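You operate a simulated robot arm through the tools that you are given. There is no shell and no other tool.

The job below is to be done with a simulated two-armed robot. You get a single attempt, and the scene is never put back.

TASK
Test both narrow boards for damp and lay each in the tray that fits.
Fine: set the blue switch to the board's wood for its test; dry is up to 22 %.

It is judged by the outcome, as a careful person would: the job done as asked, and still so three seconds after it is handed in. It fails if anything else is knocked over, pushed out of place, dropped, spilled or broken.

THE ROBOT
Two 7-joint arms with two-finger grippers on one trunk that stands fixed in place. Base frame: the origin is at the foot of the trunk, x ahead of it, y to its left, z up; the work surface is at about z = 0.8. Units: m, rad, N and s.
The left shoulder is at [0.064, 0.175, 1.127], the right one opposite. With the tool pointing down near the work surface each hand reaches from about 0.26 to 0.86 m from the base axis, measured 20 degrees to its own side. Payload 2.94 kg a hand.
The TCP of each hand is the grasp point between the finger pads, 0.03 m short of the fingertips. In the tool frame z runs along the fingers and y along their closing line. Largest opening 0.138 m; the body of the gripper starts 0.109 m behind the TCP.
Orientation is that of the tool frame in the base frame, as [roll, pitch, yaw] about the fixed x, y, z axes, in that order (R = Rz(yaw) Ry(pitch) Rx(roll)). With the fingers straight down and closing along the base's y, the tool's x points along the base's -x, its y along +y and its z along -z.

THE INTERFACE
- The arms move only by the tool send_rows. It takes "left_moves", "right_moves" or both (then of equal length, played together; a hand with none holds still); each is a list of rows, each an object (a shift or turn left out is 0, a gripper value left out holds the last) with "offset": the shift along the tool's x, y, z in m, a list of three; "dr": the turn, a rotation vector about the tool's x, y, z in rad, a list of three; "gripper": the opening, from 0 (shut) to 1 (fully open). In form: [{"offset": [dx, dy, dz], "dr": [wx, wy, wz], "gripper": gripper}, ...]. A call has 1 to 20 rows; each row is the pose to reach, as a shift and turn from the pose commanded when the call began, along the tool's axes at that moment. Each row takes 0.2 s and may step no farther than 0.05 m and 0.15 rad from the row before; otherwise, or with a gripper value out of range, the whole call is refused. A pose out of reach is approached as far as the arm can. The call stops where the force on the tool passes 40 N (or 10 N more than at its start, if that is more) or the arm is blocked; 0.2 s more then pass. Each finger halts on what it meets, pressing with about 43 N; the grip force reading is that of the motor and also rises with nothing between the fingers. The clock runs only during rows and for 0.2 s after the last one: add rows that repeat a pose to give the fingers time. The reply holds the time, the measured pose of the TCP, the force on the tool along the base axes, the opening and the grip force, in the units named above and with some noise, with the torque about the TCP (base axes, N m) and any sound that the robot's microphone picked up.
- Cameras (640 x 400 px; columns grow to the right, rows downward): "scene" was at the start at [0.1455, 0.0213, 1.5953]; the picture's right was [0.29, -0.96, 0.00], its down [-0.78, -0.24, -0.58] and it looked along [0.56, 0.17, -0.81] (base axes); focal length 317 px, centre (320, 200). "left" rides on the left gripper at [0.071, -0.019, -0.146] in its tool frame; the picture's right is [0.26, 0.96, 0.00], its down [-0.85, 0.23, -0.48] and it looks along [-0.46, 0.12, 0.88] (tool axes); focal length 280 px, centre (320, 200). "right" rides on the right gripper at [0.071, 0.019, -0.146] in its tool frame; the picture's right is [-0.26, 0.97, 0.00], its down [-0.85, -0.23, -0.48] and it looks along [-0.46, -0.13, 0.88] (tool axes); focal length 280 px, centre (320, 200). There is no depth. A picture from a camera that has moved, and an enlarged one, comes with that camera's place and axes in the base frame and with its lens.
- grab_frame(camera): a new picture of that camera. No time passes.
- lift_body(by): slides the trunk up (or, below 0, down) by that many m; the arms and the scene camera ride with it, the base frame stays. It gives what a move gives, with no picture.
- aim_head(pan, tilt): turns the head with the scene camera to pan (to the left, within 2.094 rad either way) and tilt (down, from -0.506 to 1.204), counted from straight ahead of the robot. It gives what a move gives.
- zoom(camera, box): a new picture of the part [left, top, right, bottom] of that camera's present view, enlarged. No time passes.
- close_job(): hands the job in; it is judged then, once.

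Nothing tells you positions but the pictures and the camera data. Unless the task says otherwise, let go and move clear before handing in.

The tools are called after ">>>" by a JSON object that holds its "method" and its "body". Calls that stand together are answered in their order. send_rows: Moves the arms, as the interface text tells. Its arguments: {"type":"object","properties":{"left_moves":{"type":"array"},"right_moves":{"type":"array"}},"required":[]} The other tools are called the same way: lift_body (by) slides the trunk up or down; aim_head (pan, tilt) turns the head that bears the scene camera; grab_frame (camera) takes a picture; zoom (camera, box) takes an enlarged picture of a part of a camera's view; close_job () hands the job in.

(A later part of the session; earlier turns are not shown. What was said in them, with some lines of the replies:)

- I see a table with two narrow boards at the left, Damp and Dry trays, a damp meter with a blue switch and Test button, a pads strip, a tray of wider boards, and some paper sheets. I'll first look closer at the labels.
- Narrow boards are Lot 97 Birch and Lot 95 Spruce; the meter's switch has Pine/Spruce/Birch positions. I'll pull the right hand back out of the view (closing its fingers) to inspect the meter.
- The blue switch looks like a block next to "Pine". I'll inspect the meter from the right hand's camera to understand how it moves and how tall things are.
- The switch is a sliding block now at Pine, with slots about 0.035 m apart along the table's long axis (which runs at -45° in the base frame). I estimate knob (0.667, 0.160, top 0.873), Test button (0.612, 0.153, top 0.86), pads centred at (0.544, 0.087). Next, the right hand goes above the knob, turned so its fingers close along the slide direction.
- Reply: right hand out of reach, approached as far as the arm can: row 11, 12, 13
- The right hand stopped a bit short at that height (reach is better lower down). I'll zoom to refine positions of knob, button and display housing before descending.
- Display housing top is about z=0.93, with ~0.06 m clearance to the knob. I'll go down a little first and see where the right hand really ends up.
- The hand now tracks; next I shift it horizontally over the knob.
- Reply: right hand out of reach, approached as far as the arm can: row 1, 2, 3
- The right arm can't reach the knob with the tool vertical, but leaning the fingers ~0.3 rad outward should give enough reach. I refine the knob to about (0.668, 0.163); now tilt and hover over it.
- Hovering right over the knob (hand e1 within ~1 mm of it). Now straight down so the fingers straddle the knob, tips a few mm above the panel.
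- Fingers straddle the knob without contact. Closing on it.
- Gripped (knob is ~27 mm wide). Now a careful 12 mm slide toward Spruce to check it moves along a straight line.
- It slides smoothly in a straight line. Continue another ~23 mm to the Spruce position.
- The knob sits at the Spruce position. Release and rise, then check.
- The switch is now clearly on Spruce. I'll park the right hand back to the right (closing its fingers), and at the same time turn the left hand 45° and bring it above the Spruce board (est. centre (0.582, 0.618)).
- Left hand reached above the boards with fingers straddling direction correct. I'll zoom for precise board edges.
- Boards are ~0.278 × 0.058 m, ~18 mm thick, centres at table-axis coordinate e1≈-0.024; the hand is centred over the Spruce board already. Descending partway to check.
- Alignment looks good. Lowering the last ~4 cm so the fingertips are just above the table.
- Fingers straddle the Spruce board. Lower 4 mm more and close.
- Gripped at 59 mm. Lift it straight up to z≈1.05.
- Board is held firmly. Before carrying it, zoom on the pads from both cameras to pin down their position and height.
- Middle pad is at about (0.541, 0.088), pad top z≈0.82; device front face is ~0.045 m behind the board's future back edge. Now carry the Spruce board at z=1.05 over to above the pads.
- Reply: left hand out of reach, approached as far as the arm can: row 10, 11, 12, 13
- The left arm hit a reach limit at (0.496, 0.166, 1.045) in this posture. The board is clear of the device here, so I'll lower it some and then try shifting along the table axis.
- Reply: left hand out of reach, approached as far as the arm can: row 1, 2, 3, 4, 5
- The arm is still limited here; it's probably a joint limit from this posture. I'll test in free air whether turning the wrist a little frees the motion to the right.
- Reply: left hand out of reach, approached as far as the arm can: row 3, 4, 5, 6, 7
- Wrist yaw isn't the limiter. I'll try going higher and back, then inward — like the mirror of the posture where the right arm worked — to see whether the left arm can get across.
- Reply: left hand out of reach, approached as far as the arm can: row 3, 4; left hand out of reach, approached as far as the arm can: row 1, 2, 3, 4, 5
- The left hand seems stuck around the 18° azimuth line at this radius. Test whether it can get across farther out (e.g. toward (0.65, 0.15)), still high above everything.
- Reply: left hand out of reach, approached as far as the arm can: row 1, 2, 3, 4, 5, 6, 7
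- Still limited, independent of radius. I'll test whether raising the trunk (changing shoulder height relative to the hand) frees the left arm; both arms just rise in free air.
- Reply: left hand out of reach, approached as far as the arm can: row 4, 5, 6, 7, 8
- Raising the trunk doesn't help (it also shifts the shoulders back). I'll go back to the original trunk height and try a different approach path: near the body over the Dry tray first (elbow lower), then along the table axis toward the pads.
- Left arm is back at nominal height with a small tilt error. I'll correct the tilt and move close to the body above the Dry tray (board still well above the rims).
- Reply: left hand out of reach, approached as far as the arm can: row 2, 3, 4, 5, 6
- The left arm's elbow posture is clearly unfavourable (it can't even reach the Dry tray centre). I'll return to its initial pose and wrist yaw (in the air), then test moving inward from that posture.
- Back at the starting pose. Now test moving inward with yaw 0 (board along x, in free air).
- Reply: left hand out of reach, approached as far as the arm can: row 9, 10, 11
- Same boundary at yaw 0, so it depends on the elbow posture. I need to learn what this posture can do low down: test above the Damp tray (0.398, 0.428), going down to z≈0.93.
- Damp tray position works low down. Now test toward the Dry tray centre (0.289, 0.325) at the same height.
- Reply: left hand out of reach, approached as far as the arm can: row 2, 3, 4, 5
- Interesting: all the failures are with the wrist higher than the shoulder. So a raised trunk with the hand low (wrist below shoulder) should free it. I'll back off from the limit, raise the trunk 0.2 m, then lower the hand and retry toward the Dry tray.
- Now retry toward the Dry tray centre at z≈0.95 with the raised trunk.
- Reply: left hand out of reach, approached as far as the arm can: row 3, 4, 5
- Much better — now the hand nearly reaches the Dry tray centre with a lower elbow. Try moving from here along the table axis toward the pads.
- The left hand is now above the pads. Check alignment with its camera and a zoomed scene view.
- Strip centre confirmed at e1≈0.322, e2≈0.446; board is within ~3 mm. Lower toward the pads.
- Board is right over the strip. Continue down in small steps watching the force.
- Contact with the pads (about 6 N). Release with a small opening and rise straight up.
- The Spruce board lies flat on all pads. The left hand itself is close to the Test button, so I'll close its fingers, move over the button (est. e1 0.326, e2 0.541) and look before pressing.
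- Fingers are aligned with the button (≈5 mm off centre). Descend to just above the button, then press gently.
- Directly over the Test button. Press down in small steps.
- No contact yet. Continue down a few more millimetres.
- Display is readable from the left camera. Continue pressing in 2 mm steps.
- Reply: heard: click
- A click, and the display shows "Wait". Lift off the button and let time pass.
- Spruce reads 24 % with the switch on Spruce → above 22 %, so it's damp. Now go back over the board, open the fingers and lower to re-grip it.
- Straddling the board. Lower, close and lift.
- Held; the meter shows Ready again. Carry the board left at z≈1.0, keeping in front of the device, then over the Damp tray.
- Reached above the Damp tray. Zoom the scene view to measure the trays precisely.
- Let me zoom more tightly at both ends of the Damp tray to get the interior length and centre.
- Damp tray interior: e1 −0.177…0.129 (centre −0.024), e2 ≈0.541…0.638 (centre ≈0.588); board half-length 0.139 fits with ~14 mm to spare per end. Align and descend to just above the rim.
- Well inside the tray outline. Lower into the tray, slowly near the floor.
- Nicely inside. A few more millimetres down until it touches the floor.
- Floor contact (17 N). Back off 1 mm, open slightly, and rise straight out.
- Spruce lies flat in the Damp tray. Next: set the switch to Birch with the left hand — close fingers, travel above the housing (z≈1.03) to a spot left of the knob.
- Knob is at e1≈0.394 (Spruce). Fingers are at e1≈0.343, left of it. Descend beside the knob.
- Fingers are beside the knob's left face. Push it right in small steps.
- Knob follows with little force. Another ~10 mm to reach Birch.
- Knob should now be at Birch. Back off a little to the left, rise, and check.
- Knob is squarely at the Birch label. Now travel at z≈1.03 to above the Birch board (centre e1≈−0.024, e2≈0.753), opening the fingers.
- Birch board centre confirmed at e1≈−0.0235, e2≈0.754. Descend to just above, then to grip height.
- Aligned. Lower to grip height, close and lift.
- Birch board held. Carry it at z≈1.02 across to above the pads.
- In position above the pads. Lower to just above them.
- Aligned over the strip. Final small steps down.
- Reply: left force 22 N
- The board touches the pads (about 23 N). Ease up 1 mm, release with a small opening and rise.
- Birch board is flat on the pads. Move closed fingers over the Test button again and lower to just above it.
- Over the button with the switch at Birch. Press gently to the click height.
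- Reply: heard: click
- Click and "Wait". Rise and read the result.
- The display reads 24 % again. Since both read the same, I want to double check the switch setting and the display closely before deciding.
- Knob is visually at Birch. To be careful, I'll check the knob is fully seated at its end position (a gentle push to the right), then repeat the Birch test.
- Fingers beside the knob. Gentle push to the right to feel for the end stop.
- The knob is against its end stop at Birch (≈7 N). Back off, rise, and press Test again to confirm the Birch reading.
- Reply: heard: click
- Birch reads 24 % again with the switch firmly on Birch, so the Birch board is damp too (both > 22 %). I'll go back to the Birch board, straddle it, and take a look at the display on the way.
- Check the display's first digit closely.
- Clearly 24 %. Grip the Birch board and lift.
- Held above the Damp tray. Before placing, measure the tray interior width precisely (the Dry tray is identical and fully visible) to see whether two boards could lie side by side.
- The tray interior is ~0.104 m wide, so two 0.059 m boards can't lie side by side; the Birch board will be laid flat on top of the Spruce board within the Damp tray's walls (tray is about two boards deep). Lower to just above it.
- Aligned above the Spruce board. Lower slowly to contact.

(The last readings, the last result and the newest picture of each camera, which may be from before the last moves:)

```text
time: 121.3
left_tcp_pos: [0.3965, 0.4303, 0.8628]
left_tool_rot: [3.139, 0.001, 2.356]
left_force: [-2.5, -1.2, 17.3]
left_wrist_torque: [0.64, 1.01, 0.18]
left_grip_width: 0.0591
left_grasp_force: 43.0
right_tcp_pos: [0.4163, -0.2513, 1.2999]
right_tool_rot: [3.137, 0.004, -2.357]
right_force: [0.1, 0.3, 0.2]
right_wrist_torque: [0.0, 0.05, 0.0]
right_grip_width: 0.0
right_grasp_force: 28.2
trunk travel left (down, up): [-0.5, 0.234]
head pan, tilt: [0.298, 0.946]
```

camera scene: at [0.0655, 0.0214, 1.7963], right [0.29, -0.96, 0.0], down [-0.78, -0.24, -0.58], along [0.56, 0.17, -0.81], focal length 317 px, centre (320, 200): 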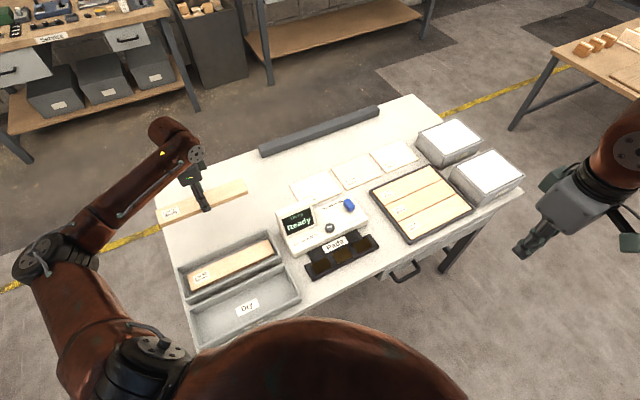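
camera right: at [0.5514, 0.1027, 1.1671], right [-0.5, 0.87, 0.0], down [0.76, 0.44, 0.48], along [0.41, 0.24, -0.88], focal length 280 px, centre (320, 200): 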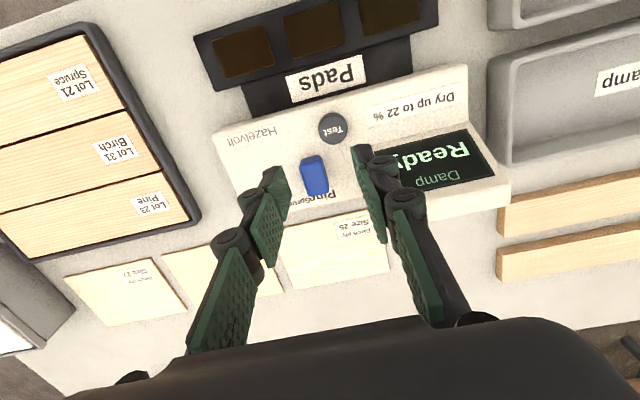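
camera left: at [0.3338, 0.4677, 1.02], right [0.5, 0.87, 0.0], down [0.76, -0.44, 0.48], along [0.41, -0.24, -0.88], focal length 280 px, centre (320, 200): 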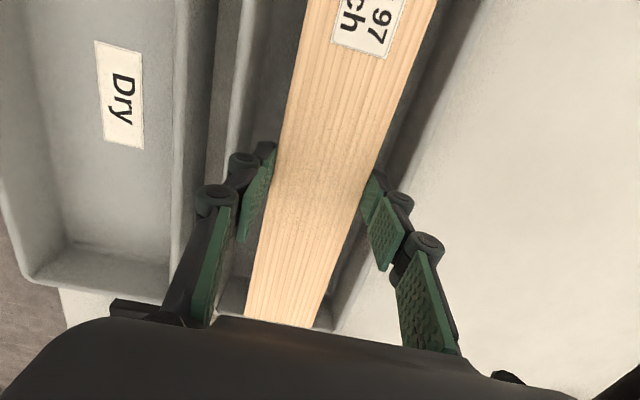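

Contact with the lower board (~19 N). Ease 1 mm, release slightly and rise.

>>> {"method": "send_rows", "body": {"left_moves": [{"offset": [0, 0, -0.0015]}, {"offset": [0, 0, -0.0015], "gripper": 0.46}, {"offset": [0, 0, -0.0015], "gripper": 0.49}, {"offset": [0, 0, -0.0015], "gripper": 0.49}, {"offset": [0, 0, -0.0015], "gripper": 0.49}, {"offset": [0, 0, -0.02], "gripper": 0.49}, {"offset": [0, 0, -0.06], "gripper": 0.49}, {"offset": [0, 0, -0.1], "gripper": 0.49}, {"offset": [0, 0, -0.13], "gripper": 0.49}]}}

>>> {"method": "zoom", "body": {"camera": "scene", "box": [160, 200, 300, 310]}}

>>> {"method": "grab_frame", "body": {"camera": "left"}}

```text
time: 123.3
left_tcp_pos: [0.3978, 0.4287, 0.9936]
left_tool_rot: [3.142, -0.001, 2.355]
left_force: [-0.4, -0.3, -0.6]
left_wrist_torque: [0.08, 0.0, -0.01]
left_grip_width: 0.0675
left_grasp_force: 0.0
right_tcp_pos: [0.4189, -0.249, 1.3003]
right_tool_rot: [3.141, 0.0, -2.357]
right_force: [-0.4, -0.5, -0.8]
right_wrist_torque: [0.04, 0.02, -0.02]
right_grip_width: 0.0
right_grasp_force: 28.3
trunk travel left (down, up): [-0.5, 0.234]
head pan, tilt: [0.298, 0.946]
```

```text
3.64 times, centred on (230, 255) of scene
camera zoom: at [0.0645, 0.0202, 1.7964], right [0.29, -0.96, 0.0], down [-0.78, -0.24, -0.58], along [0.56, 0.17, -0.81], focal length 1154 px, centre (647, 0)
```

zoom: 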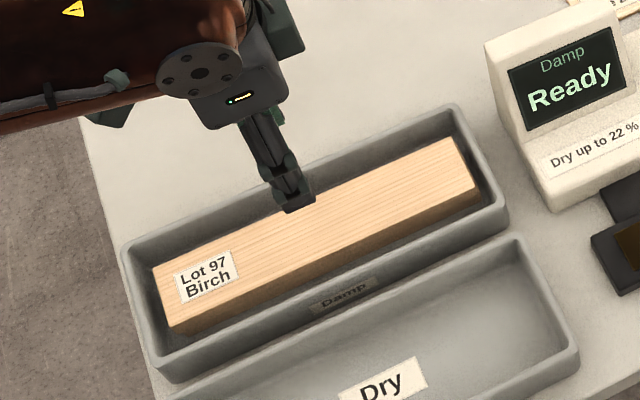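

```text
taken
camera left: at [0.3333, 0.4654, 1.1383], right [0.5, 0.87, 0.0], down [0.76, -0.44, 0.48], along [0.41, -0.24, -0.88], focal length 280 px, centre (320, 200)
```

left: 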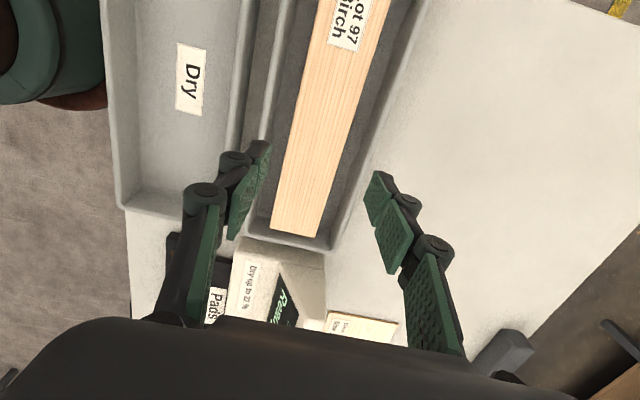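

Both boards lie neatly in the Damp tray. Move the left hand up and aside, then inspect the whole scene.

>>> {"method": "send_rows", "body": {"left_moves": [{"offset": [0, 0.03, -0.03]}, {"offset": [0.01, 0.07, -0.05]}, {"offset": [0.03, 0.11, -0.07]}, {"offset": [0.05, 0.15, -0.08]}, {"offset": [0.07, 0.19, -0.09]}, {"offset": [0.07, 0.19, -0.09]}]}}

>>> {"method": "grab_frame", "body": {"camera": "scene"}}

>>> {"method": "zoom", "body": {"camera": "scene", "box": [150, 180, 330, 350]}}

>>> {"method": "zoom", "body": {"camera": "scene", "box": [250, 120, 530, 290]}}

```text
time: 124.7
left_tcp_pos: [0.481, 0.6134, 1.0803]
left_tool_rot: [3.14, 0.001, 2.357]
left_force: [-0.2, -0.3, 0.7]
left_wrist_torque: [0.05, -0.01, 0.02]
left_grip_width: 0.0674
left_grasp_force: 0.0
right_tcp_pos: [0.4185, -0.2491, 1.2996]
right_tool_rot: [3.141, 0.004, -2.357]
right_force: [0.3, 0.4, -0.5]
right_wrist_torque: [-0.01, 0.03, -0.02]
right_grip_width: 0.0
right_grasp_force: 28.5
trunk travel left (down, up): [-0.5, 0.234]
head pan, tilt: [0.298, 0.946]
```

```text
taken
camera scene: at [0.0644, 0.02, 1.7964], right [0.29, -0.96, 0.0], down [-0.78, -0.24, -0.58], along [0.56, 0.17, -0.81], focal length 317 px, centre (320, 200)
```

scene: 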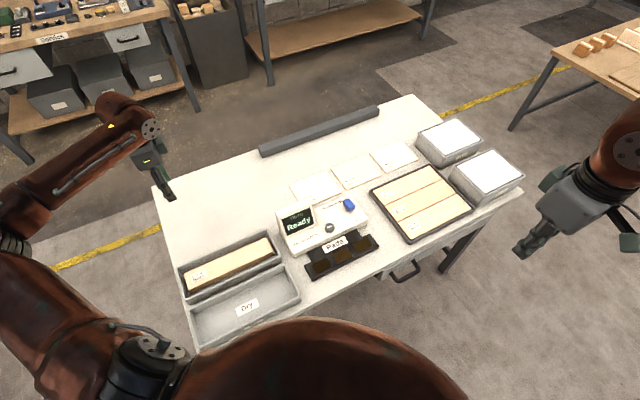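

```text
2.35 times, centred on (240, 265) of scene
camera zoom: at [0.0644, 0.02, 1.7964], right [0.29, -0.96, 0.0], down [-0.78, -0.24, -0.58], along [0.56, 0.17, -0.81], focal length 747 px, centre (508, 47)
```

zoom: 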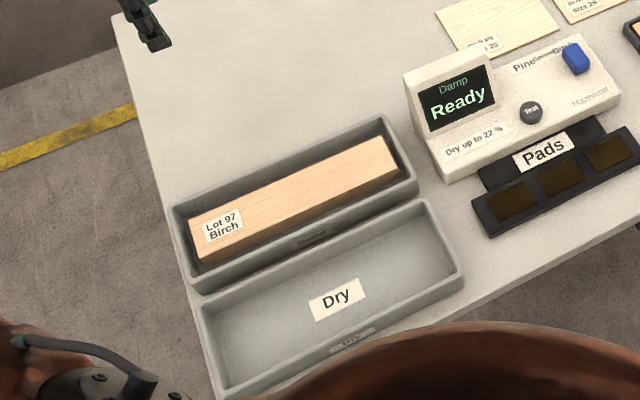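

```text
2.29 times, centred on (390, 205) of scene
camera zoom: at [0.0644, 0.02, 1.7964], right [0.29, -0.96, 0.0], down [-0.78, -0.24, -0.58], along [0.56, 0.17, -0.81], focal length 725 px, centre (160, 189)
```

zoom: 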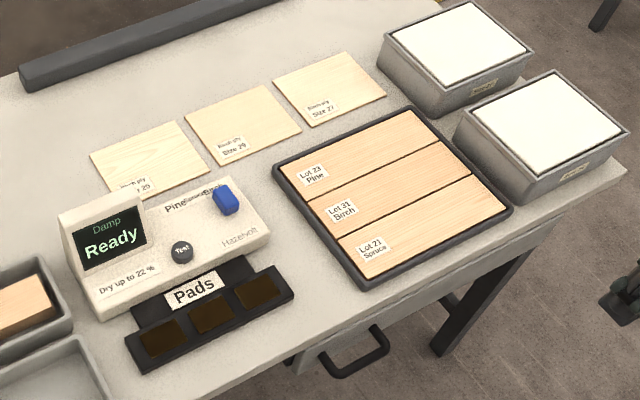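

Spruce and Birch both read 24 % with the switch on their own wood, and both lie at rest in the Damp tray. Nothing else has been disturbed and both hands are clear, so I'm handing in.

>>> {"method": "close_job", "body": {}}

```text
The job is handed in.
```

I tested both narrow boards and both came out damp, so both are in the Damp tray and the Dry tray is empty. The job is handed in.

| Board | Switch set to | Reading | Tray |
|---|---|---|---|
| Lot 95 Spruce | Spruce | 24 % | Damp |
| Lot 97 Birch | Birch | 24 %, same on a second test | Damp |

- **Stacking:** the Damp tray is about 0.104 m wide inside and each board is 0.059 m wide, so they could not lie side by side. The Birch board lies flat on top of the Spruce board, with its upper part above the tray rim.
- **Confidence in the readings:** because both boards read the same, I repeated the Birch test with the switch pushed fully to its Birch end stop. I tested the Spruce board only once, with the switch at the middle position, about 2 mm or less off the Spruce mark by my estimate.
- **Rest of the scene:** in the last pictures nothing else had moved. The switch was left on Birch, the trunk is 0.2 m higher than at the start, and both hands are clear of the table.
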